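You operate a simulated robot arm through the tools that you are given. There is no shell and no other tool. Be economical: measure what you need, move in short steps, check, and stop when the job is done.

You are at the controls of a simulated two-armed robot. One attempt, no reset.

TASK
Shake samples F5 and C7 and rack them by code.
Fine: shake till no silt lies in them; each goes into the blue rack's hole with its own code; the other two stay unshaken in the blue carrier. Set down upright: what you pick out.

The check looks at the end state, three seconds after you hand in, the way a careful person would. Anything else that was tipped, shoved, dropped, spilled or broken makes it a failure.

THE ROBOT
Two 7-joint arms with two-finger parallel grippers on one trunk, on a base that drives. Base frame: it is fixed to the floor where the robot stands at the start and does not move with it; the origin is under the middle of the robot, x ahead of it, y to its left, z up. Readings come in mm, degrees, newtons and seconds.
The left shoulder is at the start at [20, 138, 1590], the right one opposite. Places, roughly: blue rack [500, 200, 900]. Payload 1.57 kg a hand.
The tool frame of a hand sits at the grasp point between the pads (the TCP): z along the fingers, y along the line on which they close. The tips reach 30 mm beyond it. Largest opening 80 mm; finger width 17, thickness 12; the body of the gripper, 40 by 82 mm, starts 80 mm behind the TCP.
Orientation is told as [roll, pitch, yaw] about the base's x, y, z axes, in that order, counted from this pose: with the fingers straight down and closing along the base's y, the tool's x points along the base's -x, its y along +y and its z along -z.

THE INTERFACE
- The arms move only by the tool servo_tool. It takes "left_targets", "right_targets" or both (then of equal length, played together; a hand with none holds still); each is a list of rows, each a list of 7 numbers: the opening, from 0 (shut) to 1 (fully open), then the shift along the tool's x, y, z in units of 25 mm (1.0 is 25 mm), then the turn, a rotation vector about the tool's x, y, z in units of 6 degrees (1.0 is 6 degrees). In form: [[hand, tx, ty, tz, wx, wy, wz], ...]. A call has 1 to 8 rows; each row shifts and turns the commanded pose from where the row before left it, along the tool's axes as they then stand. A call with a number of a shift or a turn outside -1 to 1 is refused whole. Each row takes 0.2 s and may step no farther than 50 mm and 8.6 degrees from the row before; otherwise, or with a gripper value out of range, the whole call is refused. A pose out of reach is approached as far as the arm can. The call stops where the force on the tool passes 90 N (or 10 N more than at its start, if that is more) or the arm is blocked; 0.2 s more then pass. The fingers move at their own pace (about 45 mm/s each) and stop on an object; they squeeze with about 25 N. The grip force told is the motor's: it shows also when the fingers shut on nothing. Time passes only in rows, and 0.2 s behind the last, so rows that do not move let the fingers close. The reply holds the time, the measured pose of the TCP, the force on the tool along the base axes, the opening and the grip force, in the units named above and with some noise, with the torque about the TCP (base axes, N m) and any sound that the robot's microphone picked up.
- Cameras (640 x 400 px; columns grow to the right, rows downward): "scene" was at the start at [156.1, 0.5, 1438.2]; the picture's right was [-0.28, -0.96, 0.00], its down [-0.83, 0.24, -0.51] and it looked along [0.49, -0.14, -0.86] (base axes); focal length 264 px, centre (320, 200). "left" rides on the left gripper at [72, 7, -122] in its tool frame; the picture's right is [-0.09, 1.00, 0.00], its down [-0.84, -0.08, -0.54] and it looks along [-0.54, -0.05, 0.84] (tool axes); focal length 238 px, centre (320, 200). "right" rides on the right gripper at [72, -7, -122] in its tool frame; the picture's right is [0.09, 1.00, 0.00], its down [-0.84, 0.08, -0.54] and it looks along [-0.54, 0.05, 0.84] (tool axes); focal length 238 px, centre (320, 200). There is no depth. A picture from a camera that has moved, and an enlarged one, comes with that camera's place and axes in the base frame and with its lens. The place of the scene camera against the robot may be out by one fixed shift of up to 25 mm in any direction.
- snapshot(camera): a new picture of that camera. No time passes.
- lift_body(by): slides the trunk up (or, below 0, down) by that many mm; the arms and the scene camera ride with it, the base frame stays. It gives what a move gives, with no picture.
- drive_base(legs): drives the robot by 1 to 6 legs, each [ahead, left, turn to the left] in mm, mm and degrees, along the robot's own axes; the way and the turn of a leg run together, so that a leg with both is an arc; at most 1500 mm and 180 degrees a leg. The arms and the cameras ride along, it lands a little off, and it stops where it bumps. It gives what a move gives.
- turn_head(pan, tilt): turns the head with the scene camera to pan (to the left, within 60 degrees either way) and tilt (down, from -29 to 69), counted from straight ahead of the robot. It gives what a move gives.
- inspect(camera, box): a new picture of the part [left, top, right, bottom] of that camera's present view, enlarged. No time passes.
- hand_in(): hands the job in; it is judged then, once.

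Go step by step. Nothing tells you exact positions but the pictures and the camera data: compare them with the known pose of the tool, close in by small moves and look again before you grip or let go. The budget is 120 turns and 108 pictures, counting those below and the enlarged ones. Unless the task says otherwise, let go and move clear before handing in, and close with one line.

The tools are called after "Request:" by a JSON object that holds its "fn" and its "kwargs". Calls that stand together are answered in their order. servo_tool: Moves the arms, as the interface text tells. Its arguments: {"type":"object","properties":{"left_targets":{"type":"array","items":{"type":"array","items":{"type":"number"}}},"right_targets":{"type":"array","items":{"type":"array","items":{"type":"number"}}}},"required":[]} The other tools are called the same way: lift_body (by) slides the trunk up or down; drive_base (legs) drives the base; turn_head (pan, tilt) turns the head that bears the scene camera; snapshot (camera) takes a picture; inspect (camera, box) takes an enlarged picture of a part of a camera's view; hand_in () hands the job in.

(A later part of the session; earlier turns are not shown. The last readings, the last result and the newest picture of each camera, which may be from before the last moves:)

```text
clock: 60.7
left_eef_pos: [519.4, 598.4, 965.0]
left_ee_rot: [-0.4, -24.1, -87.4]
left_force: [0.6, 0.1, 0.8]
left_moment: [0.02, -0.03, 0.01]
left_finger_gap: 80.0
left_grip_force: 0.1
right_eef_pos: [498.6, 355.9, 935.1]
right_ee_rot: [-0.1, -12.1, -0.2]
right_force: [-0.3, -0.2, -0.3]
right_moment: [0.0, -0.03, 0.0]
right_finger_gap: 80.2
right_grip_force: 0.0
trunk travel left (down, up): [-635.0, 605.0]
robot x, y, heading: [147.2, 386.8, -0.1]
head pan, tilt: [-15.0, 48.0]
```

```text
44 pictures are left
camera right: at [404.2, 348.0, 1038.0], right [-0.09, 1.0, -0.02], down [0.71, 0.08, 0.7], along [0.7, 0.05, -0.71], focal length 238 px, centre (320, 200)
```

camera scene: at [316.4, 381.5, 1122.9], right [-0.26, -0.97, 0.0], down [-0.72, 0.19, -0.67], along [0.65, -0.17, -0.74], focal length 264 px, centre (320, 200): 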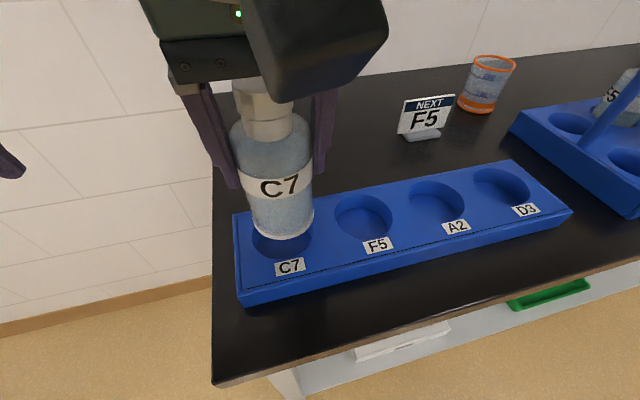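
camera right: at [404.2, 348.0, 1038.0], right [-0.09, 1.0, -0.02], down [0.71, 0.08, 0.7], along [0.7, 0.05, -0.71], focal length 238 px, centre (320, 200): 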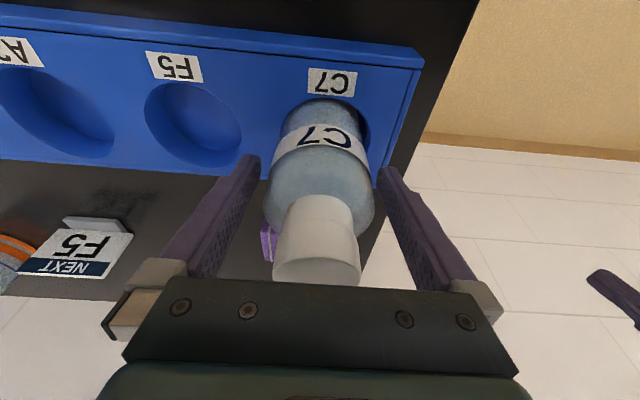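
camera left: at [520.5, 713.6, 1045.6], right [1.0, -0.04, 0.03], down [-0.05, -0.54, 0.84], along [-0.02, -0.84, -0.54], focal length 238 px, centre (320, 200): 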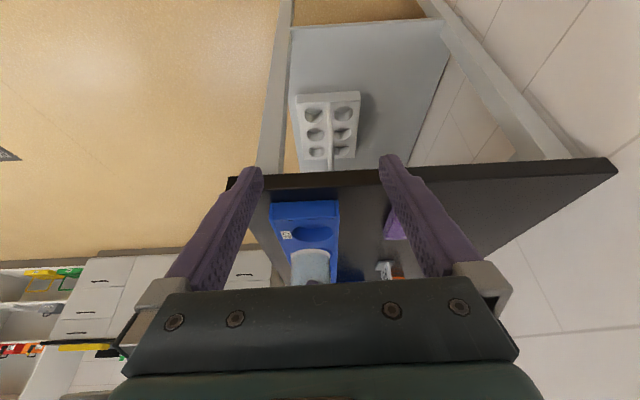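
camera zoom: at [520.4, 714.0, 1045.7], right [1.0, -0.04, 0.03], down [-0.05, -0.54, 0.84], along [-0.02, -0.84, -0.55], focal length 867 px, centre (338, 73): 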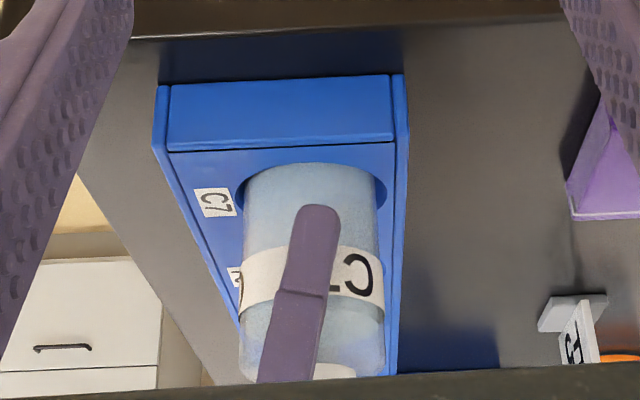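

C7 stands upright in its hole. I'll withdraw the right hand straight up and retract the left hand from over the rack.

Request:
{"fn": "servo_tool", "kwargs": {"right_targets": [[1, -0.208, 0, -0.978, 0, 0, 0], [1, -0.208, 0, -0.978, 0, 0, 0], [1, -0.208, 0, -0.978, 0, 0, 0], [1, -0.208, 0, -0.978, 0, 0, 0], [1, -0.208, 0, -0.978, 0, 0, 0], [1, 0.5, 0, -0.8, 0, 0, 0]]}}

Request:
{"fn": "servo_tool", "kwargs": {"left_targets": [[1, 0, -1, 0, 0, 1, 0], [1, 0, -1, 0, 0, 1, 0], [1, 0, -1, 0, 0, 1, 0], [1, 0, -1, 0, 0, 1, 0], [1, 0, -0.8, 0, 0, 0, 0]]}}

Request:
{"fn": "lift_body", "kwargs": {"by": 110}}

Request:
{"fn": "snapshot", "kwargs": {"camera": "scene"}}

```text
clock: 62.1
left_eef_pos: [518.0, 597.7, 964.8]
left_ee_rot: [-0.4, -24.2, -87.5]
left_force: [-0.8, -0.1, -0.8]
left_moment: [-0.02, -0.02, -0.04]
left_finger_gap: 79.7
left_grip_force: 0.0
right_eef_pos: [482.4, 353.8, 1073.1]
right_ee_rot: [-0.1, -12.0, -0.1]
right_force: [-0.3, -0.6, -0.5]
right_moment: [0.01, -0.02, 0.0]
right_finger_gap: 80.0
right_grip_force: 0.1
trunk travel left (down, up): [-635.0, 605.0]
robot x, y, heading: [149.0, 381.4, -0.1]
head pan, tilt: [-15.0, 48.0]
```

```text
clock: 63.5
left_eef_pos: [441.8, 657.7, 930.5]
left_ee_rot: [1.1, 3.9, -85.3]
left_force: [-0.4, 0.5, 0.8]
left_moment: [-0.02, -0.01, 0.01]
left_finger_gap: 79.8
left_grip_force: 0.0
left hand out of reach, approached as far as the arm can: row 1, 2, 3, 4, 5
right_eef_pos: [482.7, 354.3, 1073.0]
right_ee_rot: [0.0, -12.1, -0.2]
right_force: [-0.1, 0.3, 0.0]
right_moment: [0.0, 0.03, -0.01]
right_finger_gap: 80.2
right_grip_force: 0.1
trunk travel left (down, up): [-635.0, 605.0]
robot x, y, heading: [148.8, 380.5, -0.1]
head pan, tilt: [-15.0, 48.0]
stopped in row 5 (left hand): the arm was blocked; the commanded pose is now the measured one
```

```text
clock: 64.9
left_eef_pos: [441.2, 656.8, 1038.8]
left_ee_rot: [0.8, 3.9, -85.2]
left_force: [0.2, 0.2, 0.0]
left_moment: [0.0, -0.01, 0.0]
left_finger_gap: 79.7
left_grip_force: 0.0
right_eef_pos: [482.5, 353.3, 1182.9]
right_ee_rot: [-0.1, -12.1, -0.3]
right_force: [-0.4, 0.3, 0.1]
right_moment: [-0.03, 0.02, -0.03]
right_finger_gap: 79.7
right_grip_force: 0.0
trunk travel left (down, up): [-745.0, 495.0]
robot x, y, heading: [149.5, 382.9, -0.1]
head pan, tilt: [-15.0, 48.0]
```

```text
43 pictures are left
camera scene: at [316.4, 381.5, 1232.9], right [-0.26, -0.97, 0.0], down [-0.72, 0.19, -0.67], along [0.65, -0.17, -0.74], focal length 264 px, centre (320, 200)
```

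scene: 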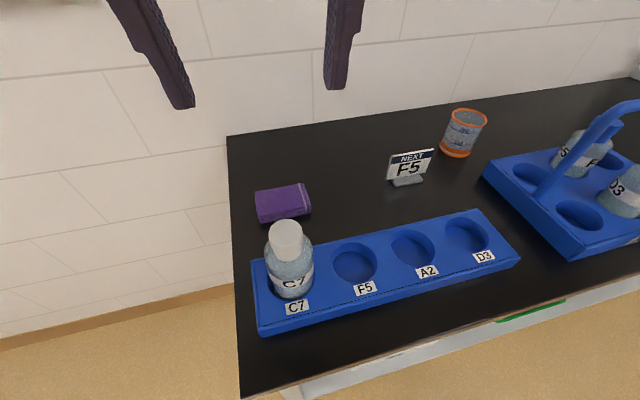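

C7 is upright in the rack. I'll raise another 50 mm for clearance and drive right to the carrier.

Request:
{"fn": "lift_body", "kwargs": {"by": 50}}

Request:
{"fn": "drive_base", "kwargs": {"legs": [[0, -230, 0], [0, -220, 0]]}}

Request:
{"fn": "servo_tool", "kwargs": {"right_targets": [[1, -0.5, -0.7, 0, 0, 1, 0], [1, -0.5, -0.7, 0, 0, 1, 0], [1, -0.3, -0.7, 0, 0, 0, 0], [1, -0.3, -0.7, 0, 0, 0, 0]]}}

Request:
{"fn": "turn_head", "kwargs": {"pan": -30, "tilt": 42}}

Request:
{"fn": "snapshot", "kwargs": {"camera": "scene"}}

Request:
{"fn": "snapshot", "kwargs": {"camera": "right"}}

```text
clock: 65.8
left_eef_pos: [441.5, 657.7, 1089.8]
left_ee_rot: [0.8, 4.0, -85.3]
left_force: [-0.5, 0.4, -0.4]
left_moment: [0.0, 0.01, -0.01]
left_finger_gap: 80.1
left_grip_force: 0.0
right_eef_pos: [483.2, 355.0, 1233.0]
right_ee_rot: [-0.1, -12.0, -0.2]
right_force: [0.4, -0.4, -0.3]
right_moment: [-0.02, -0.01, -0.02]
right_finger_gap: 80.1
right_grip_force: 0.0
trunk travel left (down, up): [-795.0, 445.0]
robot x, y, heading: [146.2, 380.1, -0.2]
head pan, tilt: [-15.0, 48.0]
```

```text
clock: 68.8
left_eef_pos: [438.7, 210.8, 1089.1]
left_ee_rot: [0.9, 3.8, -86.0]
left_force: [0.3, -0.3, 0.3]
left_moment: [-0.01, 0.01, -0.05]
left_finger_gap: 79.8
left_grip_force: 0.1
right_eef_pos: [477.2, -91.7, 1233.2]
right_ee_rot: [-0.2, -12.1, -0.9]
right_force: [0.1, 0.2, -0.6]
right_moment: [-0.03, 0.0, -0.01]
right_finger_gap: 80.1
right_grip_force: 0.1
trunk travel left (down, up): [-795.0, 445.0]
robot x, y, heading: [141.8, -59.8, -0.9]
head pan, tilt: [-15.0, 48.0]
```

```text
clock: 69.8
left_eef_pos: [439.1, 211.9, 1089.2]
left_ee_rot: [1.0, 4.1, -85.9]
left_force: [0.2, 0.6, 0.2]
left_moment: [-0.01, 0.0, 0.02]
left_finger_gap: 80.0
left_grip_force: 0.0
right_eef_pos: [513.1, -164.0, 1236.3]
right_ee_rot: [-0.1, 0.1, -0.9]
right_force: [-0.2, 0.6, -0.2]
right_moment: [0.01, 0.0, 0.02]
right_finger_gap: 79.9
right_grip_force: 0.2
trunk travel left (down, up): [-795.0, 445.0]
robot x, y, heading: [139.1, -57.9, -1.1]
head pan, tilt: [-15.0, 48.0]
```

```text
clock: 70.6
left_eef_pos: [438.9, 212.9, 1090.6]
left_ee_rot: [0.9, 4.2, -85.9]
left_force: [0.6, -0.6, 0.7]
left_moment: [0.0, 0.01, 0.03]
left_finger_gap: 80.0
left_grip_force: 0.1
right_eef_pos: [512.2, -162.0, 1237.0]
right_ee_rot: [-0.1, 0.1, -0.9]
right_force: [0.2, 0.3, -0.2]
right_moment: [-0.01, -0.04, 0.02]
right_finger_gap: 80.3
right_grip_force: 0.0
trunk travel left (down, up): [-795.0, 445.0]
robot x, y, heading: [144.0, -60.6, -0.7]
head pan, tilt: [-30.0, 42.0]
```

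```text
42 pictures are left
camera scene: at [306.3, -84.6, 1291.4], right [-0.51, -0.86, 0.0], down [-0.57, 0.34, -0.74], along [0.64, -0.38, -0.67], focal length 264 px, centre (320, 200)
```

scene: 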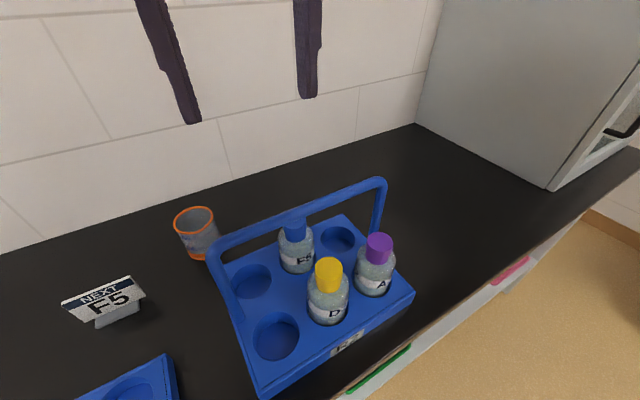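

```text
41 pictures are left
camera right: at [440.9, -170.0, 1358.0], right [-0.08, 1.0, 0.0], down [0.84, 0.06, 0.54], along [0.54, 0.04, -0.84], focal length 238 px, centre (320, 200)
```

right: 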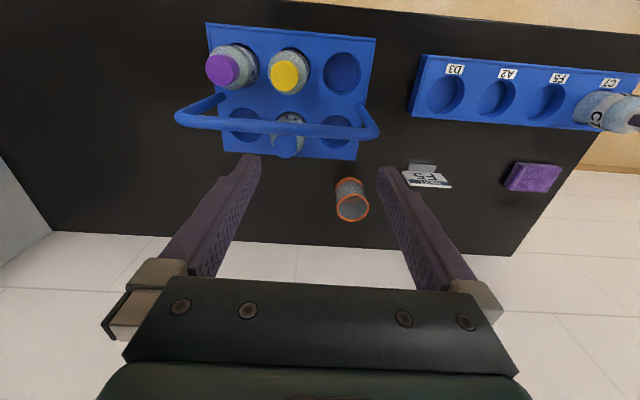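

F5's cap is about [577,-213,986]. I'll move over it high, lower the trunk with the hand, and look again.

Request:
{"fn": "servo_tool", "kwargs": {"right_targets": [[1, -0.85, -0.68, 0, 0, 0, 0], [1, -0.85, -0.68, 0, 0, 0, 0], [1, -0.85, -0.68, 0, 0, 0, 0]]}}

Request:
{"fn": "lift_body", "kwargs": {"by": -120}}

Request:
{"fn": "snapshot", "kwargs": {"camera": "scene"}}

Request:
{"fn": "snapshot", "kwargs": {"camera": "right"}}

```text
clock: 71.4
left_eef_pos: [440.2, 212.3, 1090.2]
left_ee_rot: [0.8, 4.0, -85.8]
left_force: [0.1, 0.8, -0.1]
left_moment: [-0.01, -0.02, 0.01]
left_finger_gap: 79.9
left_grip_force: 0.1
right_eef_pos: [576.5, -213.8, 1238.5]
right_ee_rot: [-0.1, 0.0, -1.0]
right_force: [-0.1, -0.4, 0.7]
right_moment: [0.03, -0.02, -0.02]
right_finger_gap: 80.0
right_grip_force: 0.0
trunk travel left (down, up): [-795.0, 445.0]
robot x, y, heading: [142.9, -59.7, -1.0]
head pan, tilt: [-30.0, 42.0]
```

```text
clock: 72.9
left_eef_pos: [440.1, 212.1, 970.1]
left_ee_rot: [0.9, 4.2, -85.9]
left_force: [0.3, 1.2, -0.6]
left_moment: [-0.04, -0.02, 0.04]
left_finger_gap: 79.9
left_grip_force: 0.0
right_eef_pos: [576.7, -213.3, 1118.4]
right_ee_rot: [-0.1, -0.1, -0.9]
right_force: [0.4, 0.0, 0.5]
right_moment: [0.0, 0.01, 0.0]
right_finger_gap: 80.0
right_grip_force: 0.2
trunk travel left (down, up): [-675.0, 565.0]
robot x, y, heading: [143.0, -59.3, -0.8]
head pan, tilt: [-30.0, 42.0]
```

```text
40 pictures are left
camera scene: at [306.4, -84.7, 1171.5], right [-0.51, -0.86, 0.0], down [-0.57, 0.34, -0.74], along [0.64, -0.38, -0.67], focal length 264 px, centre (320, 200)
```

scene: 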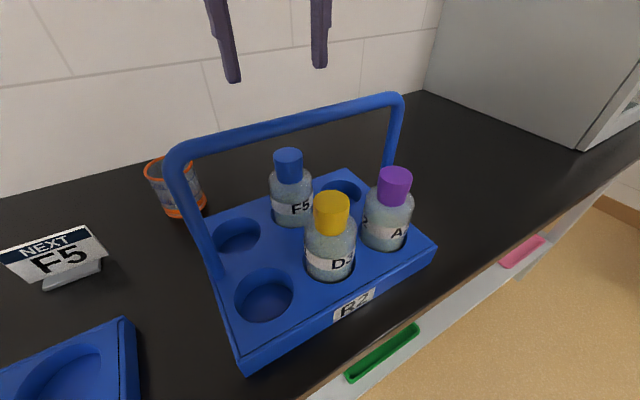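

```text
39 pictures are left
camera right: at [505.1, -220.0, 1239.0], right [-0.08, 1.0, 0.0], down [0.84, 0.06, 0.54], along [0.54, 0.04, -0.84], focal length 238 px, centre (320, 200)
```

right: 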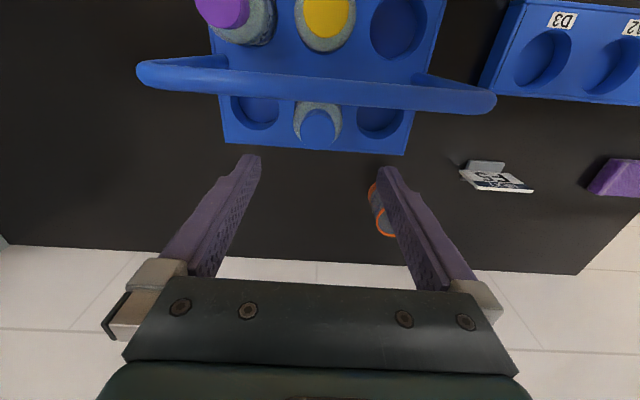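

Fingers are nearly centred over F5's cap. Descending to z≈1010, beside the cap top, then checking.

Request:
{"fn": "servo_tool", "kwargs": {"right_targets": [[1, 0.04, -0.08, 1, 0, 0, 0], [1, 0, 0, 1, 0, 0, 0], [1, 0, 0, 1, 0, 0, 0], [1, 0, 0, 1, 0, 0, 0], [1, 0, 0, 0.3, 0, 0, 0]]}}

Request:
{"fn": "inspect", "kwargs": {"camera": "scene", "box": [190, 40, 430, 240]}}

Request:
{"fn": "snapshot", "kwargs": {"camera": "right"}}

```text
clock: 74.1
left_eef_pos: [438.8, 212.4, 970.1]
left_ee_rot: [0.9, 4.1, -86.1]
left_force: [0.5, 0.4, 0.4]
left_moment: [0.0, -0.01, -0.02]
left_finger_gap: 80.1
left_grip_force: 0.0
right_eef_pos: [576.8, -215.3, 1010.5]
right_ee_rot: [-0.1, -0.1, -0.8]
right_force: [0.9, 0.4, 0.1]
right_moment: [0.0, 0.01, -0.04]
right_finger_gap: 80.2
right_grip_force: 0.0
trunk travel left (down, up): [-675.0, 565.0]
robot x, y, heading: [144.9, -61.7, -1.1]
head pan, tilt: [-30.0, 42.0]
```

```text
2.00 times, centred on (310, 140) of scene
camera zoom: at [306.3, -84.7, 1171.4], right [-0.51, -0.86, 0.0], down [-0.57, 0.34, -0.74], along [0.64, -0.38, -0.67], focal length 528 px, centre (340, 320)
```

zoom: 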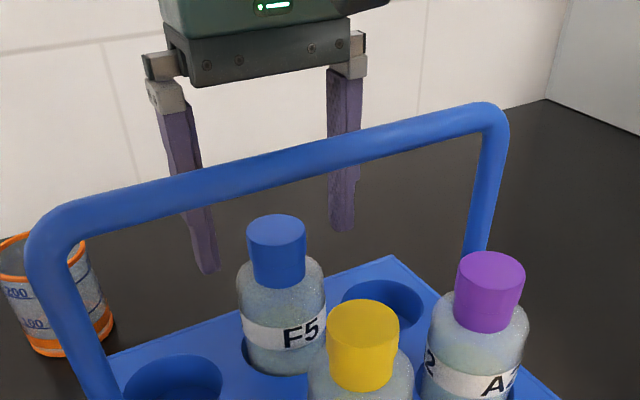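

```text
37 pictures are left
camera right: at [504.7, -221.4, 1131.4], right [-0.08, 1.0, 0.0], down [0.84, 0.07, 0.54], along [0.54, 0.04, -0.84], focal length 238 px, centre (320, 200)
```

right: 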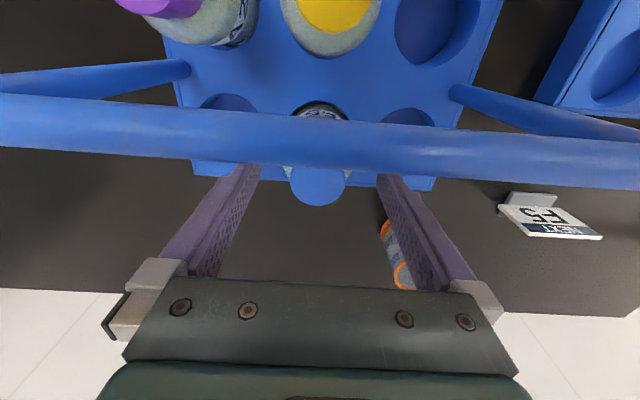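

The fingers straddle the cap. I'll lower to z≈980 and look closely before closing.

Request:
{"fn": "servo_tool", "kwargs": {"right_targets": [[1, 0, 0, 0.6, 0, 0, 0], [1, 0, 0, 0.6, 0, 0, 0]]}}

Request:
{"fn": "inspect", "kwargs": {"camera": "scene", "box": [190, 60, 430, 260]}}

Request:
{"fn": "inspect", "kwargs": {"camera": "right", "box": [160, 80, 480, 290]}}

```text
clock: 74.7
left_eef_pos: [439.1, 211.3, 969.7]
left_ee_rot: [1.0, 4.0, -85.9]
left_force: [-0.5, -0.3, 0.1]
left_moment: [0.01, -0.02, 0.0]
left_finger_gap: 80.0
left_grip_force: 0.1
right_eef_pos: [574.5, -217.3, 980.2]
right_ee_rot: [-0.1, 0.1, -0.9]
right_force: [-0.7, -0.1, -0.8]
right_moment: [-0.01, 0.01, 0.0]
right_finger_gap: 80.1
right_grip_force: 0.1
trunk travel left (down, up): [-675.0, 565.0]
robot x, y, heading: [142.1, -60.5, -0.8]
head pan, tilt: [-30.0, 42.0]
```

```text
2.00 times, centred on (310, 160) of scene
camera zoom: at [306.3, -84.7, 1171.4], right [-0.51, -0.86, 0.0], down [-0.57, 0.34, -0.74], along [0.64, -0.38, -0.67], focal length 528 px, centre (340, 280)
```

zoom: 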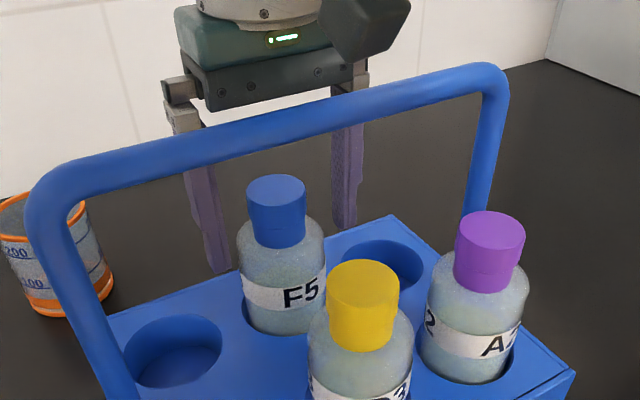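

```text
1.90 times, centred on (320, 185) of right
camera zoom: at [503.0, -222.8, 1101.5], right [-0.08, 1.0, 0.0], down [0.84, 0.07, 0.54], along [0.54, 0.04, -0.84], focal length 454 px, centre (320, 229)
```

zoom: 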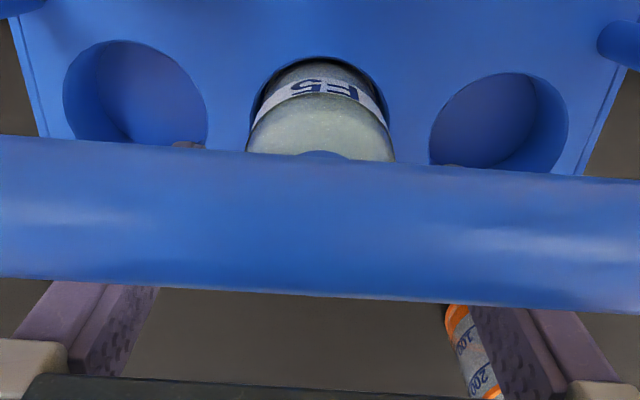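

The offset is ~3 mm; I'll correct it and close on the cap.

Request:
{"fn": "servo_tool", "kwargs": {"right_targets": [[1, -0.12, -0.04, 0, 0, 0, 0], [0, 0, 0, 0, 0, 0, 0], [0, 0, 0, 0, 0, 0, 0], [0, 0, 0, 0, 0, 0, 0], [0, 0, 0, 0, 0, 0, 0], [0, 0, 0, 0, 0, 0, 0]]}}

Request:
{"fn": "inspect", "kwargs": {"camera": "scene", "box": [190, 60, 430, 260]}}

```text
clock: 76.1
left_eef_pos: [439.6, 212.4, 970.9]
left_ee_rot: [0.9, 4.2, -85.9]
left_force: [-0.8, 1.0, 0.5]
left_moment: [-0.01, 0.0, 0.03]
left_finger_gap: 79.9
left_grip_force: 0.0
right_eef_pos: [577.7, -216.5, 979.4]
right_ee_rot: [-0.1, -0.1, -0.9]
right_force: [0.4, 0.9, 0.8]
right_moment: [0.02, -0.01, 0.05]
right_finger_gap: 38.6
right_grip_force: 24.9
trunk travel left (down, up): [-675.0, 565.0]
robot x, y, heading: [141.5, -59.1, -0.9]
head pan, tilt: [-30.0, 42.0]
```

```text
2.00 times, centred on (310, 160) of scene
camera zoom: at [306.4, -84.6, 1171.5], right [-0.51, -0.86, 0.0], down [-0.57, 0.34, -0.74], along [0.64, -0.38, -0.67], focal length 528 px, centre (340, 280)
```

zoom: 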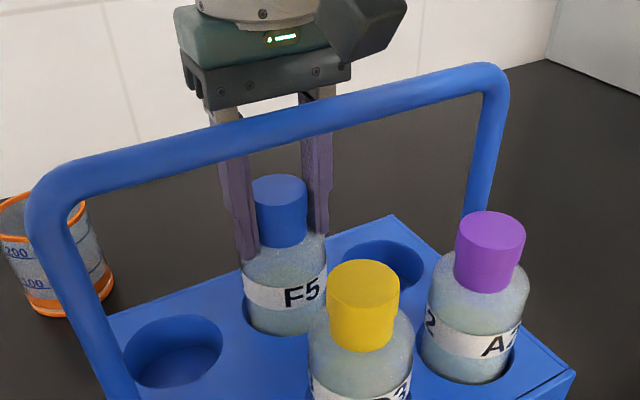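

Gripped at 38.6 mm on the cap. I'll lift straight up using the trunk, high enough to clear the handle.

Request:
{"fn": "lift_body", "kwargs": {"by": 60}}

Request:
{"fn": "inspect", "kwargs": {"camera": "scene", "box": [190, 60, 430, 260]}}

```text
clock: 77.1
left_eef_pos: [438.4, 212.1, 1029.6]
left_ee_rot: [0.9, 4.1, -85.9]
left_force: [0.5, 0.2, 0.2]
left_moment: [-0.01, -0.01, -0.03]
left_finger_gap: 80.2
left_grip_force: 0.0
right_eef_pos: [577.5, -217.5, 1038.6]
right_ee_rot: [0.0, -0.1, -1.0]
right_force: [0.5, -0.1, -3.6]
right_moment: [0.01, 0.03, 0.01]
right_finger_gap: 39.0
right_grip_force: 24.9
trunk travel left (down, up): [-735.0, 505.0]
robot x, y, heading: [142.6, -60.9, -0.7]
head pan, tilt: [-30.0, 42.0]
```

```text
2.00 times, centred on (310, 160) of scene
camera zoom: at [306.1, -84.6, 1231.4], right [-0.51, -0.86, 0.0], down [-0.57, 0.34, -0.74], along [0.64, -0.38, -0.67], focal length 528 px, centre (340, 280)
```

zoom: 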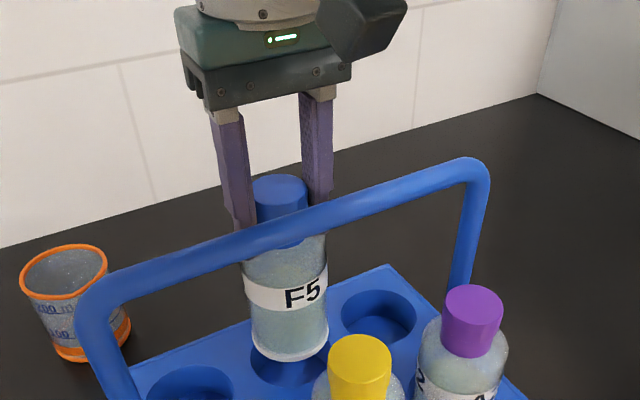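

F5 comes out cleanly. Lifting further to clear the handle.

Request:
{"fn": "lift_body", "kwargs": {"by": 190}}

Request:
{"fn": "turn_head", "kwargs": {"pan": -38, "tilt": 34}}

Request:
{"fn": "snapshot", "kwargs": {"camera": "scene"}}

```text
clock: 79.1
left_eef_pos: [438.7, 212.5, 1220.2]
left_ee_rot: [0.9, 4.1, -85.9]
left_force: [1.0, -0.6, -0.6]
left_moment: [0.01, -0.03, -0.02]
left_finger_gap: 80.0
left_grip_force: 0.0
right_eef_pos: [577.0, -218.2, 1228.9]
right_ee_rot: [-0.1, 0.0, -0.9]
right_force: [-0.3, -0.1, -2.0]
right_moment: [-0.02, -0.01, 0.03]
right_finger_gap: 38.8
right_grip_force: 25.7
trunk travel left (down, up): [-925.0, 315.0]
robot x, y, heading: [142.1, -58.8, -0.7]
head pan, tilt: [-30.0, 42.0]
```

```text
clock: 79.8
left_eef_pos: [438.8, 213.0, 1219.5]
left_ee_rot: [1.0, 4.1, -85.9]
left_force: [0.5, -0.3, 0.4]
left_moment: [0.0, -0.02, 0.0]
left_finger_gap: 79.9
left_grip_force: 0.0
right_eef_pos: [577.5, -216.0, 1230.1]
right_ee_rot: [-0.1, 0.0, -0.9]
right_force: [0.3, 0.4, -2.2]
right_moment: [0.02, 0.03, 0.02]
right_finger_gap: 38.5
right_grip_force: 25.3
trunk travel left (down, up): [-925.0, 315.0]
robot x, y, heading: [143.8, -59.0, -1.0]
head pan, tilt: [-38.0, 34.0]
```

```text
32 pictures are left
camera scene: at [303.4, -97.3, 1433.4], right [-0.63, -0.78, 0.0], down [-0.44, 0.35, -0.83], along [0.65, -0.52, -0.56], focal length 264 px, centre (320, 200)
```

scene: 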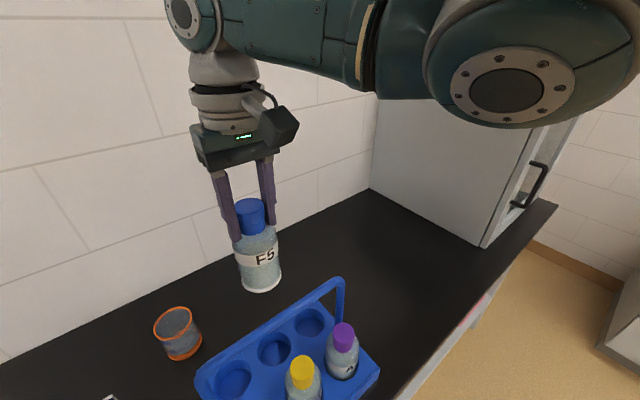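

Now a close look at unshaken F5 for comparison.

Request:
{"fn": "inspect", "kwargs": {"camera": "scene", "box": [215, 190, 305, 300]}}

```text
3.64 times, centred on (260, 245) of scene
camera zoom: at [303.4, -97.3, 1433.4], right [-0.63, -0.78, 0.0], down [-0.44, 0.35, -0.83], along [0.65, -0.52, -0.56], focal length 959 px, centre (538, 36)
```

zoom: 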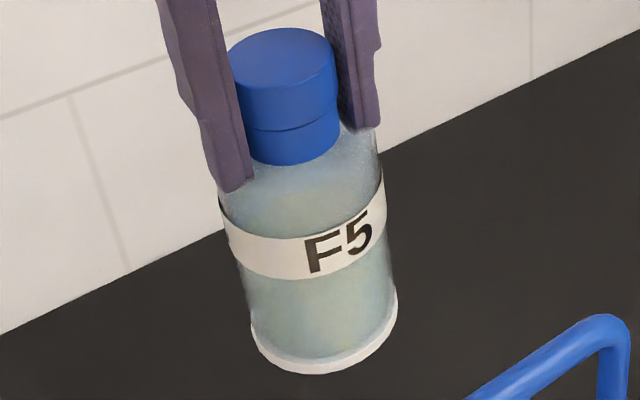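

Unshaken F5 shows a beige-green cloudy tint that C7 no longer had, so the white band is just the foot. Shaking F5 now.

Request:
{"fn": "servo_tool", "kwargs": {"right_targets": [[0, 0, 0.7, -1, 0, 0, 0], [0, 0, -0.7, 1, 0, 0, 0], [0, 0, 0.7, -1, 0, 0, 0], [0, 0, -0.7, 1, 0, 0, 0], [0, 0, 0.7, -1, 0, 0, 0], [0, 0, -0.7, 1, 0, 0, 0], [0, 0, 0.7, -1, 0, 0, 0], [0, 0, -0.7, 1, 0, 0, 0]]}}

Request:
{"fn": "inspect", "kwargs": {"camera": "scene", "box": [215, 190, 305, 300]}}

```text
clock: 81.6
left_eef_pos: [438.2, 211.7, 1219.5]
left_ee_rot: [0.8, 4.1, -85.9]
left_force: [0.6, 0.2, 0.1]
left_moment: [-0.03, 0.04, 0.03]
left_finger_gap: 79.9
left_grip_force: 0.1
right_eef_pos: [577.6, -217.4, 1229.1]
right_ee_rot: [-0.1, -0.1, -0.9]
right_force: [0.0, -0.5, -2.2]
right_moment: [-0.02, 0.02, 0.03]
right_finger_gap: 38.9
right_grip_force: 24.8
trunk travel left (down, up): [-925.0, 315.0]
robot x, y, heading: [144.9, -58.3, -0.7]
head pan, tilt: [-38.0, 34.0]
```

```text
3.64 times, centred on (260, 245) of scene
camera zoom: at [303.5, -97.3, 1433.5], right [-0.63, -0.78, 0.0], down [-0.44, 0.35, -0.83], along [0.65, -0.52, -0.56], focal length 959 px, centre (538, 36)
```

zoom: 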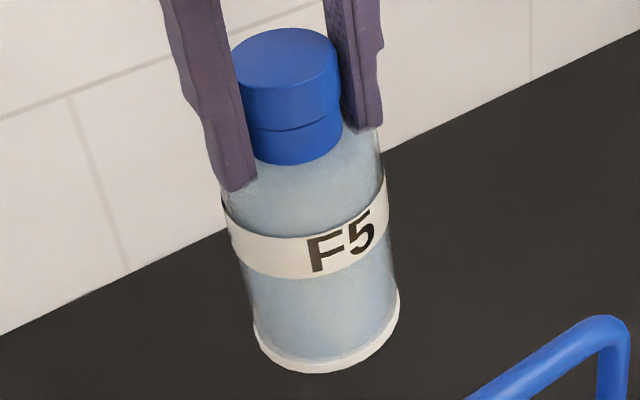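

The tint is already clearing to uniform blue-grey. Two more rounds for certainty.

Request:
{"fn": "servo_tool", "kwargs": {"right_targets": [[0, 0, 0.7, -1, 0, 0, 0], [0, 0, -0.7, 1, 0, 0, 0], [0, 0, 0.7, -1, 0, 0, 0], [0, 0, -0.7, 1, 0, 0, 0], [0, 0, 0.7, -1, 0, 0, 0], [0, 0, -0.7, 1, 0, 0, 0], [0, 0, 0.7, -1, 0, 0, 0], [0, 0, -0.7, 1, 0, 0, 0]]}}

Request:
{"fn": "servo_tool", "kwargs": {"right_targets": [[0, 0, 0.7, -1, 0, 0, 0], [0, 0, -0.7, 1, 0, 0, 0], [0, 0, 0.7, -1, 0, 0, 0], [0, 0, -0.7, 1, 0, 0, 0], [0, 0, 0.7, -1, 0, 0, 0], [0, 0, -0.7, 1, 0, 0, 0], [0, 0, 0.7, -1, 0, 0, 0], [0, 0, -0.7, 1, 0, 0, 0]]}}

Request:
{"fn": "servo_tool", "kwargs": {"right_targets": [[0, 0, 0.7, -1, 0, 0, 0], [0, 0, -0.7, 1, 0, 0, 0], [0, 0, 0.7, -1, 0, 0, 0], [0, 0, -0.7, 1, 0, 0, 0], [0, 0, 0.7, -1, 0, 0, 0], [0, 0, -0.7, 1, 0, 0, 0], [0, 0, 0.7, -1, 0, 0, 0], [0, 0, -0.7, 1, 0, 0, 0]]}}

Request:
{"fn": "inspect", "kwargs": {"camera": "scene", "box": [215, 190, 305, 300]}}

```text
clock: 83.4
left_eef_pos: [440.0, 212.8, 1219.6]
left_ee_rot: [0.9, 4.0, -85.9]
left_force: [-0.2, 0.0, -0.8]
left_moment: [0.02, -0.05, -0.01]
left_finger_gap: 80.1
left_grip_force: 0.1
right_eef_pos: [579.0, -217.1, 1230.1]
right_ee_rot: [0.0, 0.0, -1.0]
right_force: [0.4, -0.2, -1.7]
right_moment: [0.04, 0.03, 0.01]
right_finger_gap: 38.8
right_grip_force: 25.1
trunk travel left (down, up): [-925.0, 315.0]
robot x, y, heading: [145.6, -61.3, -0.8]
head pan, tilt: [-38.0, 34.0]
```

```text
clock: 85.2
left_eef_pos: [438.5, 212.8, 1221.0]
left_ee_rot: [0.9, 4.1, -85.9]
left_force: [0.6, -1.0, 0.1]
left_moment: [-0.01, 0.0, -0.01]
left_finger_gap: 79.8
left_grip_force: 0.1
right_eef_pos: [577.4, -218.2, 1230.0]
right_ee_rot: [-0.1, -0.1, -0.9]
right_force: [0.3, -0.3, -2.7]
right_moment: [-0.01, 0.0, 0.0]
right_finger_gap: 38.5
right_grip_force: 24.8
trunk travel left (down, up): [-925.0, 315.0]
robot x, y, heading: [139.3, -59.6, -1.0]
head pan, tilt: [-38.0, 34.0]
```

```text
clock: 87.0
left_eef_pos: [438.9, 211.9, 1220.3]
left_ee_rot: [0.9, 4.1, -86.0]
left_force: [-0.7, -0.6, 0.0]
left_moment: [-0.03, 0.01, 0.01]
left_finger_gap: 80.1
left_grip_force: 0.0
right_eef_pos: [578.6, -219.4, 1227.3]
right_ee_rot: [0.0, 0.0, -0.8]
right_force: [-0.7, 0.3, -2.5]
right_moment: [0.0, 0.0, -0.02]
right_finger_gap: 38.5
right_grip_force: 25.1
trunk travel left (down, up): [-925.0, 315.0]
robot x, y, heading: [141.5, -60.6, -0.7]
head pan, tilt: [-38.0, 34.0]
```

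```text
3.64 times, centred on (260, 245) of scene
camera zoom: at [303.4, -97.3, 1433.5], right [-0.63, -0.78, 0.0], down [-0.44, 0.35, -0.83], along [0.65, -0.52, -0.56], focal length 959 px, centre (538, 36)
```

zoom: 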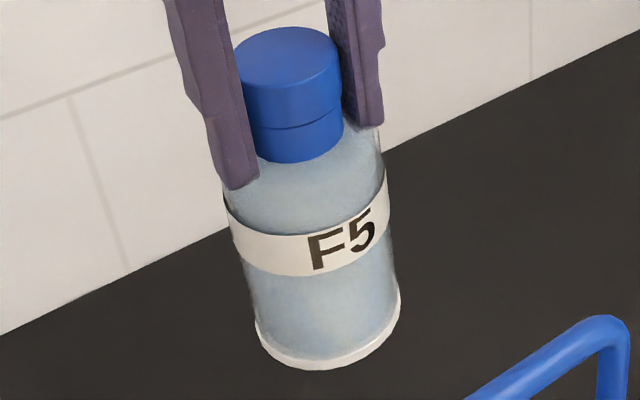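

F5 is now uniformly mixed. I'll check how the bottle hangs relative to the tool with the wrist camera before driving to the rack.

Request:
{"fn": "inspect", "kwargs": {"camera": "right", "box": [220, 60, 420, 260]}}

```text
2.00 times, centred on (320, 160) of right
camera zoom: at [507.6, -226.4, 1349.2], right [-0.08, 1.0, 0.0], down [0.84, 0.06, 0.54], along [0.54, 0.04, -0.84], focal length 477 px, centre (320, 280)
```

zoom: 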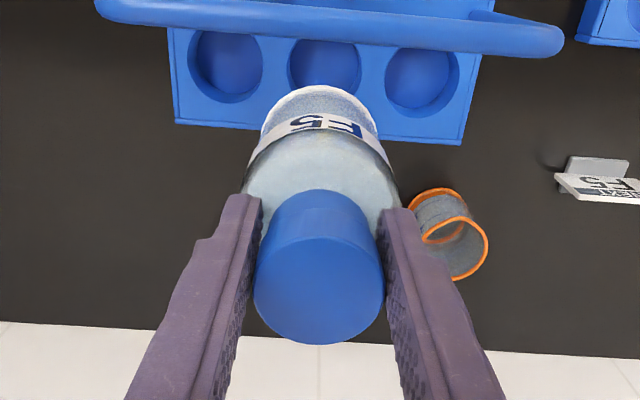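

The foot sits about +5 mm in x from the tool point. Pulling back a little over the bar's height and driving left to the rack.

Request:
{"fn": "servo_tool", "kwargs": {"right_targets": [[0, 1, 0, 0, 0, 0, 0], [0, 1, 0, 0, 0, 0, 0], [0, 1, 0, 0, 0, 0, 0], [0, 0.4, 0, 0, 0, 0, 0]]}}

Request:
{"fn": "drive_base", "kwargs": {"legs": [[0, 210, 0.4], [0, 210, 0.5]]}}

Request:
{"fn": "lift_body", "kwargs": {"by": -160}}

Request:
{"fn": "turn_head", "kwargs": {"pan": -15, "tilt": 48}}

Request:
{"fn": "snapshot", "kwargs": {"camera": "scene"}}

Request:
{"fn": "snapshot", "kwargs": {"camera": "right"}}

```text
clock: 88.0
left_eef_pos: [438.7, 211.5, 1219.8]
left_ee_rot: [0.8, 4.1, -85.9]
left_force: [0.2, 0.2, -0.3]
left_moment: [-0.01, -0.01, 0.0]
left_finger_gap: 80.1
left_grip_force: 0.1
right_eef_pos: [491.2, -215.9, 1227.9]
right_ee_rot: [-0.1, 0.0, -0.9]
right_force: [0.3, -0.1, -3.1]
right_moment: [0.01, 0.02, 0.0]
right_finger_gap: 38.8
right_grip_force: 24.7
trunk travel left (down, up): [-925.0, 315.0]
robot x, y, heading: [143.3, -60.3, -0.7]
head pan, tilt: [-38.0, 34.0]
```

```text
clock: 91.0
left_eef_pos: [439.4, 642.7, 1219.7]
left_ee_rot: [0.8, 4.0, -85.0]
left_force: [-0.4, -0.3, -0.9]
left_moment: [-0.01, -0.02, 0.0]
left_finger_gap: 79.9
left_grip_force: 0.0
right_eef_pos: [498.9, 214.7, 1228.4]
right_ee_rot: [-0.1, 0.0, 0.0]
right_force: [-0.2, -0.3, -0.9]
right_moment: [-0.01, 0.01, -0.02]
right_finger_gap: 38.6
right_grip_force: 24.7
trunk travel left (down, up): [-925.0, 315.0]
robot x, y, heading: [150.0, 365.4, -0.2]
head pan, tilt: [-38.0, 34.0]
```

```text
clock: 92.8
left_eef_pos: [438.9, 646.4, 1059.2]
left_ee_rot: [0.8, 4.1, -85.0]
left_force: [-0.1, -0.8, -0.1]
left_moment: [0.0, -0.03, -0.01]
left_finger_gap: 80.2
left_grip_force: 0.1
right_eef_pos: [499.3, 216.8, 1068.0]
right_ee_rot: [0.0, 0.0, -0.1]
right_force: [0.2, 0.2, -2.3]
right_moment: [0.01, 0.03, -0.02]
right_finger_gap: 38.5
right_grip_force: 24.9
trunk travel left (down, up): [-765.0, 475.0]
robot x, y, heading: [149.0, 365.3, -0.0]
head pan, tilt: [-38.0, 34.0]
```

```text
clock: 93.7
left_eef_pos: [439.9, 644.6, 1059.8]
left_ee_rot: [0.9, 4.2, -85.0]
left_force: [-0.5, 0.8, 0.1]
left_moment: [0.02, 0.0, -0.01]
left_finger_gap: 80.1
left_grip_force: 0.2
right_eef_pos: [499.4, 214.5, 1068.4]
right_ee_rot: [-0.2, 0.0, 0.0]
right_force: [0.5, 0.1, -2.4]
right_moment: [0.03, -0.01, 0.0]
right_finger_gap: 38.7
right_grip_force: 25.1
trunk travel left (down, up): [-765.0, 475.0]
robot x, y, heading: [147.0, 367.1, 0.2]
head pan, tilt: [-15.0, 48.0]
```

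```text
27 pictures are left
camera scene: at [314.9, 366.3, 1252.9], right [-0.26, -0.97, 0.0], down [-0.72, 0.19, -0.67], along [0.65, -0.17, -0.74], focal length 264 px, centre (320, 200)
```

scene: 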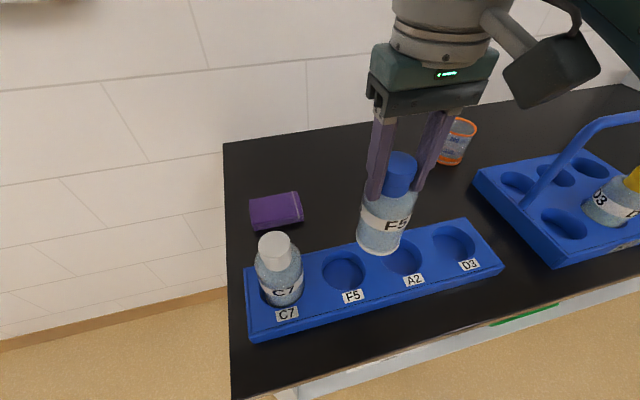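

```text
26 pictures are left
camera right: at [427.7, 207.8, 1189.2], right [-0.09, 1.0, 0.0], down [0.84, 0.08, 0.54], along [0.54, 0.05, -0.84], focal length 238 px, centre (320, 200)
```

right: 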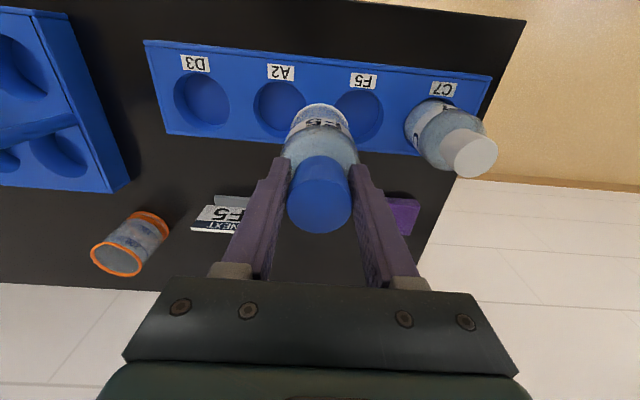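

F5's hole is at about [496.5,262.5]. Moving over it and down to ~25 mm above the rim.

Request:
{"fn": "servo_tool", "kwargs": {"right_targets": [[0, 0.14, 1, 0, 0, 0, 0], [0, 0.14, 0.98, 0, 0, 0, 0], [0, 0, 0, 0.85, 0, 0, 0], [0, 0, 0, 0.85, 0, 0, 0], [0, 0, 0, 0, 0, 0, 0]]}}

Request:
{"fn": "inspect", "kwargs": {"camera": "right", "box": [220, 40, 440, 260]}}

Request:
{"fn": "inspect", "kwargs": {"camera": "scene", "box": [240, 140, 480, 340]}}

```text
clock: 94.8
left_eef_pos: [438.8, 644.3, 1060.3]
left_ee_rot: [0.9, 4.2, -85.0]
left_force: [1.1, -0.6, -0.3]
left_moment: [-0.02, 0.01, 0.01]
left_finger_gap: 79.9
left_grip_force: 0.1
right_eef_pos: [489.4, 262.8, 1023.4]
right_ee_rot: [-0.1, -0.1, 0.0]
right_force: [-0.8, 0.5, -1.2]
right_moment: [0.01, -0.02, -0.02]
right_finger_gap: 38.6
right_grip_force: 25.1
trunk travel left (down, up): [-765.0, 475.0]
robot x, y, heading: [150.5, 370.8, -0.1]
head pan, tilt: [-15.0, 48.0]
```

```text
1.82 times, centred on (330, 150) of right
camera zoom: at [419.3, 255.9, 1145.4], right [-0.09, 1.0, 0.0], down [0.84, 0.08, 0.54], along [0.54, 0.05, -0.84], focal length 433 px, centre (302, 291)
```

zoom: 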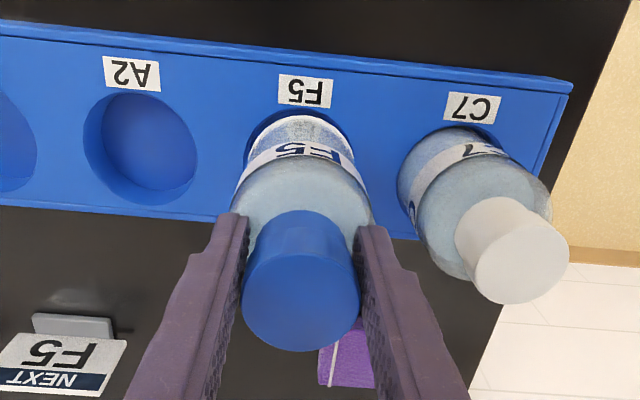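

```text
2.00 times, centred on (360, 240) of scene
camera zoom: at [314.8, 366.4, 1252.9], right [-0.26, -0.97, 0.0], down [-0.72, 0.19, -0.67], along [0.65, -0.17, -0.74], focal length 528 px, centre (240, 120)
```

zoom: 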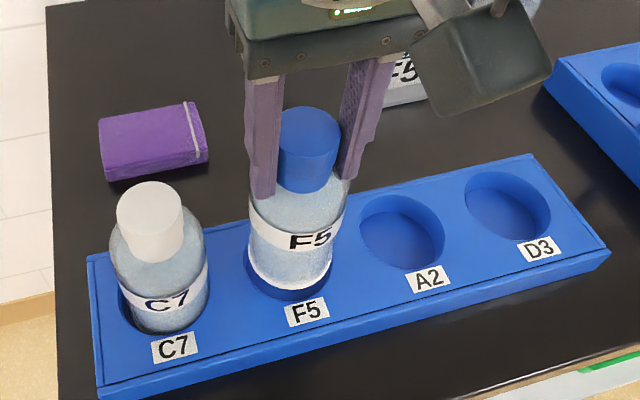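

Alignment looks right with ~2.5 mm to go in x. Correcting and lowering to the rim.

Request:
{"fn": "servo_tool", "kwargs": {"right_targets": [[0, -0.1, 0, 0.4, 0, 0, 0], [0, 0, 0, 0.36, 0, 0, 0], [0, 0, 0, 0, 0, 0, 0]]}}

Request:
{"fn": "inspect", "kwargs": {"camera": "right", "box": [260, 60, 400, 200]}}

Request:
{"fn": "inspect", "kwargs": {"camera": "scene", "box": [300, 200, 440, 320]}}

```text
clock: 95.7
left_eef_pos: [439.4, 644.1, 1060.2]
left_ee_rot: [0.9, 4.1, -84.9]
left_force: [0.1, 0.2, 0.0]
left_moment: [0.01, 0.0, 0.0]
left_finger_gap: 80.2
left_grip_force: 0.1
right_eef_pos: [493.9, 263.1, 1003.8]
right_ee_rot: [-0.1, 0.0, 0.0]
right_force: [-0.4, 0.2, -2.2]
right_moment: [0.02, 0.03, 0.01]
right_finger_gap: 38.5
right_grip_force: 24.8
trunk travel left (down, up): [-765.0, 475.0]
robot x, y, heading: [148.1, 368.3, 0.1]
head pan, tilt: [-15.0, 48.0]
```

```text
2.86 times, centred on (330, 130) of right
camera zoom: at [421.9, 255.8, 1126.8], right [-0.09, 1.0, 0.0], down [0.84, 0.08, 0.54], along [0.54, 0.05, -0.84], focal length 681 px, centre (291, 400)
```

zoom: 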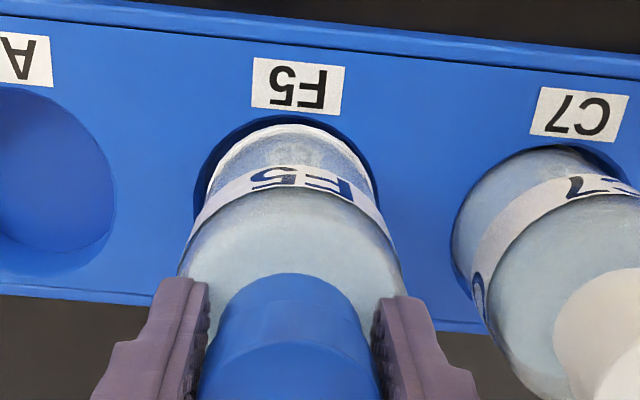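

```text
3.33 times, centred on (370, 260) of scene
camera zoom: at [314.8, 366.4, 1252.9], right [-0.26, -0.97, 0.0], down [-0.72, 0.19, -0.67], along [0.65, -0.17, -0.74], focal length 879 px, centre (153, 0)
```

zoom: 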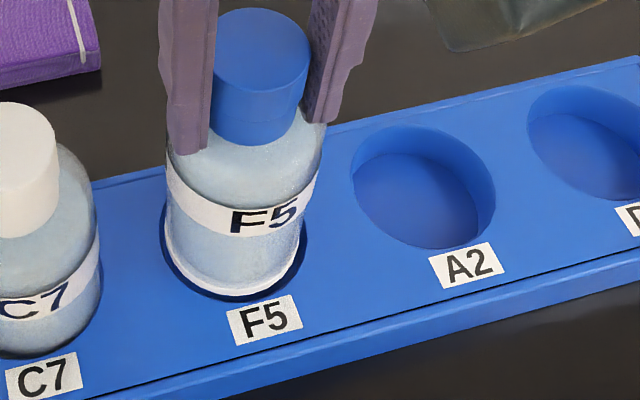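

Foot is at the rim; I'll nudge −1 mm in y and lower in small steps.

Request:
{"fn": "servo_tool", "kwargs": {"right_targets": [[0, 0, -0.04, 0.3, 0, 0, 0], [0, 0, 0, 0, 0, 0, 0]]}}

Request:
{"fn": "servo_tool", "kwargs": {"right_targets": [[0, 0, 0, 0.25, 0, 0, 0], [0, 0, 0, 0, 0, 0, 0]]}}

Request:
{"fn": "inspect", "kwargs": {"camera": "scene", "box": [300, 200, 440, 320]}}

```text
clock: 96.2
left_eef_pos: [439.5, 644.5, 1059.8]
left_ee_rot: [0.9, 4.2, -85.0]
left_force: [0.8, -0.6, 0.1]
left_moment: [0.02, 0.0, -0.01]
left_finger_gap: 80.0
left_grip_force: 0.0
right_eef_pos: [494.9, 262.7, 998.7]
right_ee_rot: [-0.1, 0.0, 0.0]
right_force: [-0.5, 0.2, -2.5]
right_moment: [0.0, -0.01, 0.0]
right_finger_gap: 38.7
right_grip_force: 24.9
trunk travel left (down, up): [-765.0, 475.0]
robot x, y, heading: [147.7, 365.0, 0.1]
head pan, tilt: [-15.0, 48.0]
```

```text
clock: 96.8
left_eef_pos: [438.7, 643.8, 1060.0]
left_ee_rot: [1.0, 4.2, -85.1]
left_force: [-0.7, 0.9, 0.5]
left_moment: [0.02, -0.01, -0.01]
left_finger_gap: 80.2
left_grip_force: 0.1
right_eef_pos: [492.6, 261.8, 995.2]
right_ee_rot: [-0.1, 0.1, 0.0]
right_force: [0.4, 0.3, -2.4]
right_moment: [-0.03, 0.0, 0.01]
right_finger_gap: 38.7
right_grip_force: 25.0
trunk travel left (down, up): [-765.0, 475.0]
robot x, y, heading: [148.6, 367.9, 0.1]
head pan, tilt: [-15.0, 48.0]
```

```text
3.33 times, centred on (370, 260) of scene
camera zoom: at [314.9, 366.4, 1252.9], right [-0.26, -0.97, 0.0], down [-0.72, 0.19, -0.67], along [0.65, -0.17, -0.74], focal length 879 px, centre (153, 0)
```

zoom: 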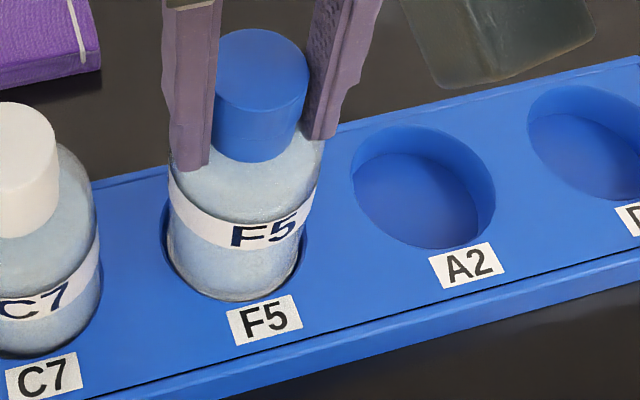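

It's entering the hole with no contact force. Continuing down to the floor of the hole.

Request:
{"fn": "servo_tool", "kwargs": {"right_targets": [[0, 0, 0, 0.28, 0, 0, 0], [0, 0, 0, 0, 0, 0, 0]]}}

Request:
{"fn": "servo_tool", "kwargs": {"right_targets": [[0, 0, 0, 0.16, 0, 0, 0], [0, 0, 0, 0, 0, 0, 0]]}}

Request:
{"fn": "servo_tool", "kwargs": {"right_targets": [[0, 0, 0, 0.12, 0, 0, 0], [0, 0, 0, 0, 0, 0, 0]]}}

```text
clock: 97.5
left_eef_pos: [439.9, 644.6, 1059.1]
left_ee_rot: [0.9, 4.3, -84.9]
left_force: [-0.5, 0.1, 0.9]
left_moment: [0.03, -0.01, 0.02]
left_finger_gap: 80.2
left_grip_force: 0.1
right_eef_pos: [494.9, 264.1, 986.1]
right_ee_rot: [-0.1, 0.0, 0.0]
right_force: [0.3, -0.8, -3.1]
right_moment: [0.02, 0.03, 0.03]
right_finger_gap: 38.6
right_grip_force: 24.7
trunk travel left (down, up): [-765.0, 475.0]
robot x, y, heading: [147.3, 366.9, -0.0]
head pan, tilt: [-15.0, 48.0]
```

```text
clock: 98.0
left_eef_pos: [439.3, 644.2, 1060.6]
left_ee_rot: [1.0, 4.2, -85.0]
left_force: [0.3, -0.1, -0.1]
left_moment: [0.05, -0.01, -0.01]
left_finger_gap: 80.1
left_grip_force: 0.2
right_eef_pos: [492.6, 264.1, 982.2]
right_ee_rot: [-0.1, 0.0, -0.1]
right_force: [0.3, 0.1, -1.6]
right_moment: [-0.01, 0.0, 0.0]
right_finger_gap: 38.7
right_grip_force: 25.2
trunk travel left (down, up): [-765.0, 475.0]
robot x, y, heading: [147.9, 365.4, -0.2]
head pan, tilt: [-15.0, 48.0]
```

```text
clock: 98.7
left_eef_pos: [439.4, 643.7, 1059.6]
left_ee_rot: [0.9, 4.2, -85.0]
left_force: [-0.4, 0.1, 0.5]
left_moment: [-0.02, -0.01, -0.02]
left_finger_gap: 79.8
left_grip_force: 0.1
right_eef_pos: [495.0, 263.4, 979.4]
right_ee_rot: [-0.1, -0.1, 0.0]
right_force: [-3.6, -0.6, 8.0]
right_moment: [0.0, 0.06, -0.01]
right_finger_gap: 38.6
right_grip_force: 24.8
trunk travel left (down, up): [-765.0, 475.0]
robot x, y, heading: [147.5, 366.6, 0.0]
head pan, tilt: [-15.0, 48.0]
```

Contact with the floor of the hole. Relieving 0.5 mm, opening moderately, and checking.

Request:
{"fn": "servo_tool", "kwargs": {"right_targets": [[0, 0, 0, -0.03, 0, 0, 0], [0.75, 0, 0, 0, 0, 0, 0], [0.75, 0, 0, 0, 0, 0, 0], [0.75, 0, 0, 0, 0, 0, 0]]}}

Request:
{"fn": "inspect", "kwargs": {"camera": "right", "box": [220, 60, 440, 280]}}

```text
clock: 99.7
left_eef_pos: [438.9, 644.3, 1060.1]
left_ee_rot: [0.8, 4.2, -85.0]
left_force: [-0.2, 0.8, 0.1]
left_moment: [0.01, -0.02, 0.0]
left_finger_gap: 79.9
left_grip_force: 0.0
right_eef_pos: [493.8, 264.0, 979.5]
right_ee_rot: [-0.1, 0.1, 0.0]
right_force: [0.7, 0.5, -0.6]
right_moment: [-0.02, 0.02, -0.02]
right_finger_gap: 60.1
right_grip_force: 0.1
trunk travel left (down, up): [-765.0, 475.0]
robot x, y, heading: [143.5, 365.7, 0.0]
head pan, tilt: [-15.0, 48.0]
```

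```text
1.82 times, centred on (330, 170) of right
camera zoom: at [422.8, 256.2, 1100.8], right [-0.09, 1.0, 0.0], down [0.84, 0.08, 0.54], along [0.54, 0.05, -0.84], focal length 433 px, centre (302, 254)
```

zoom: 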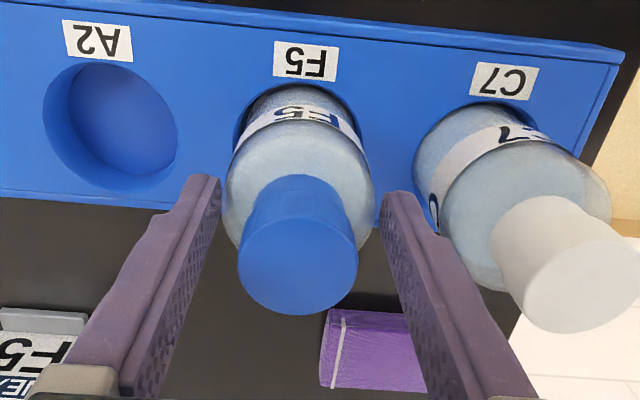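

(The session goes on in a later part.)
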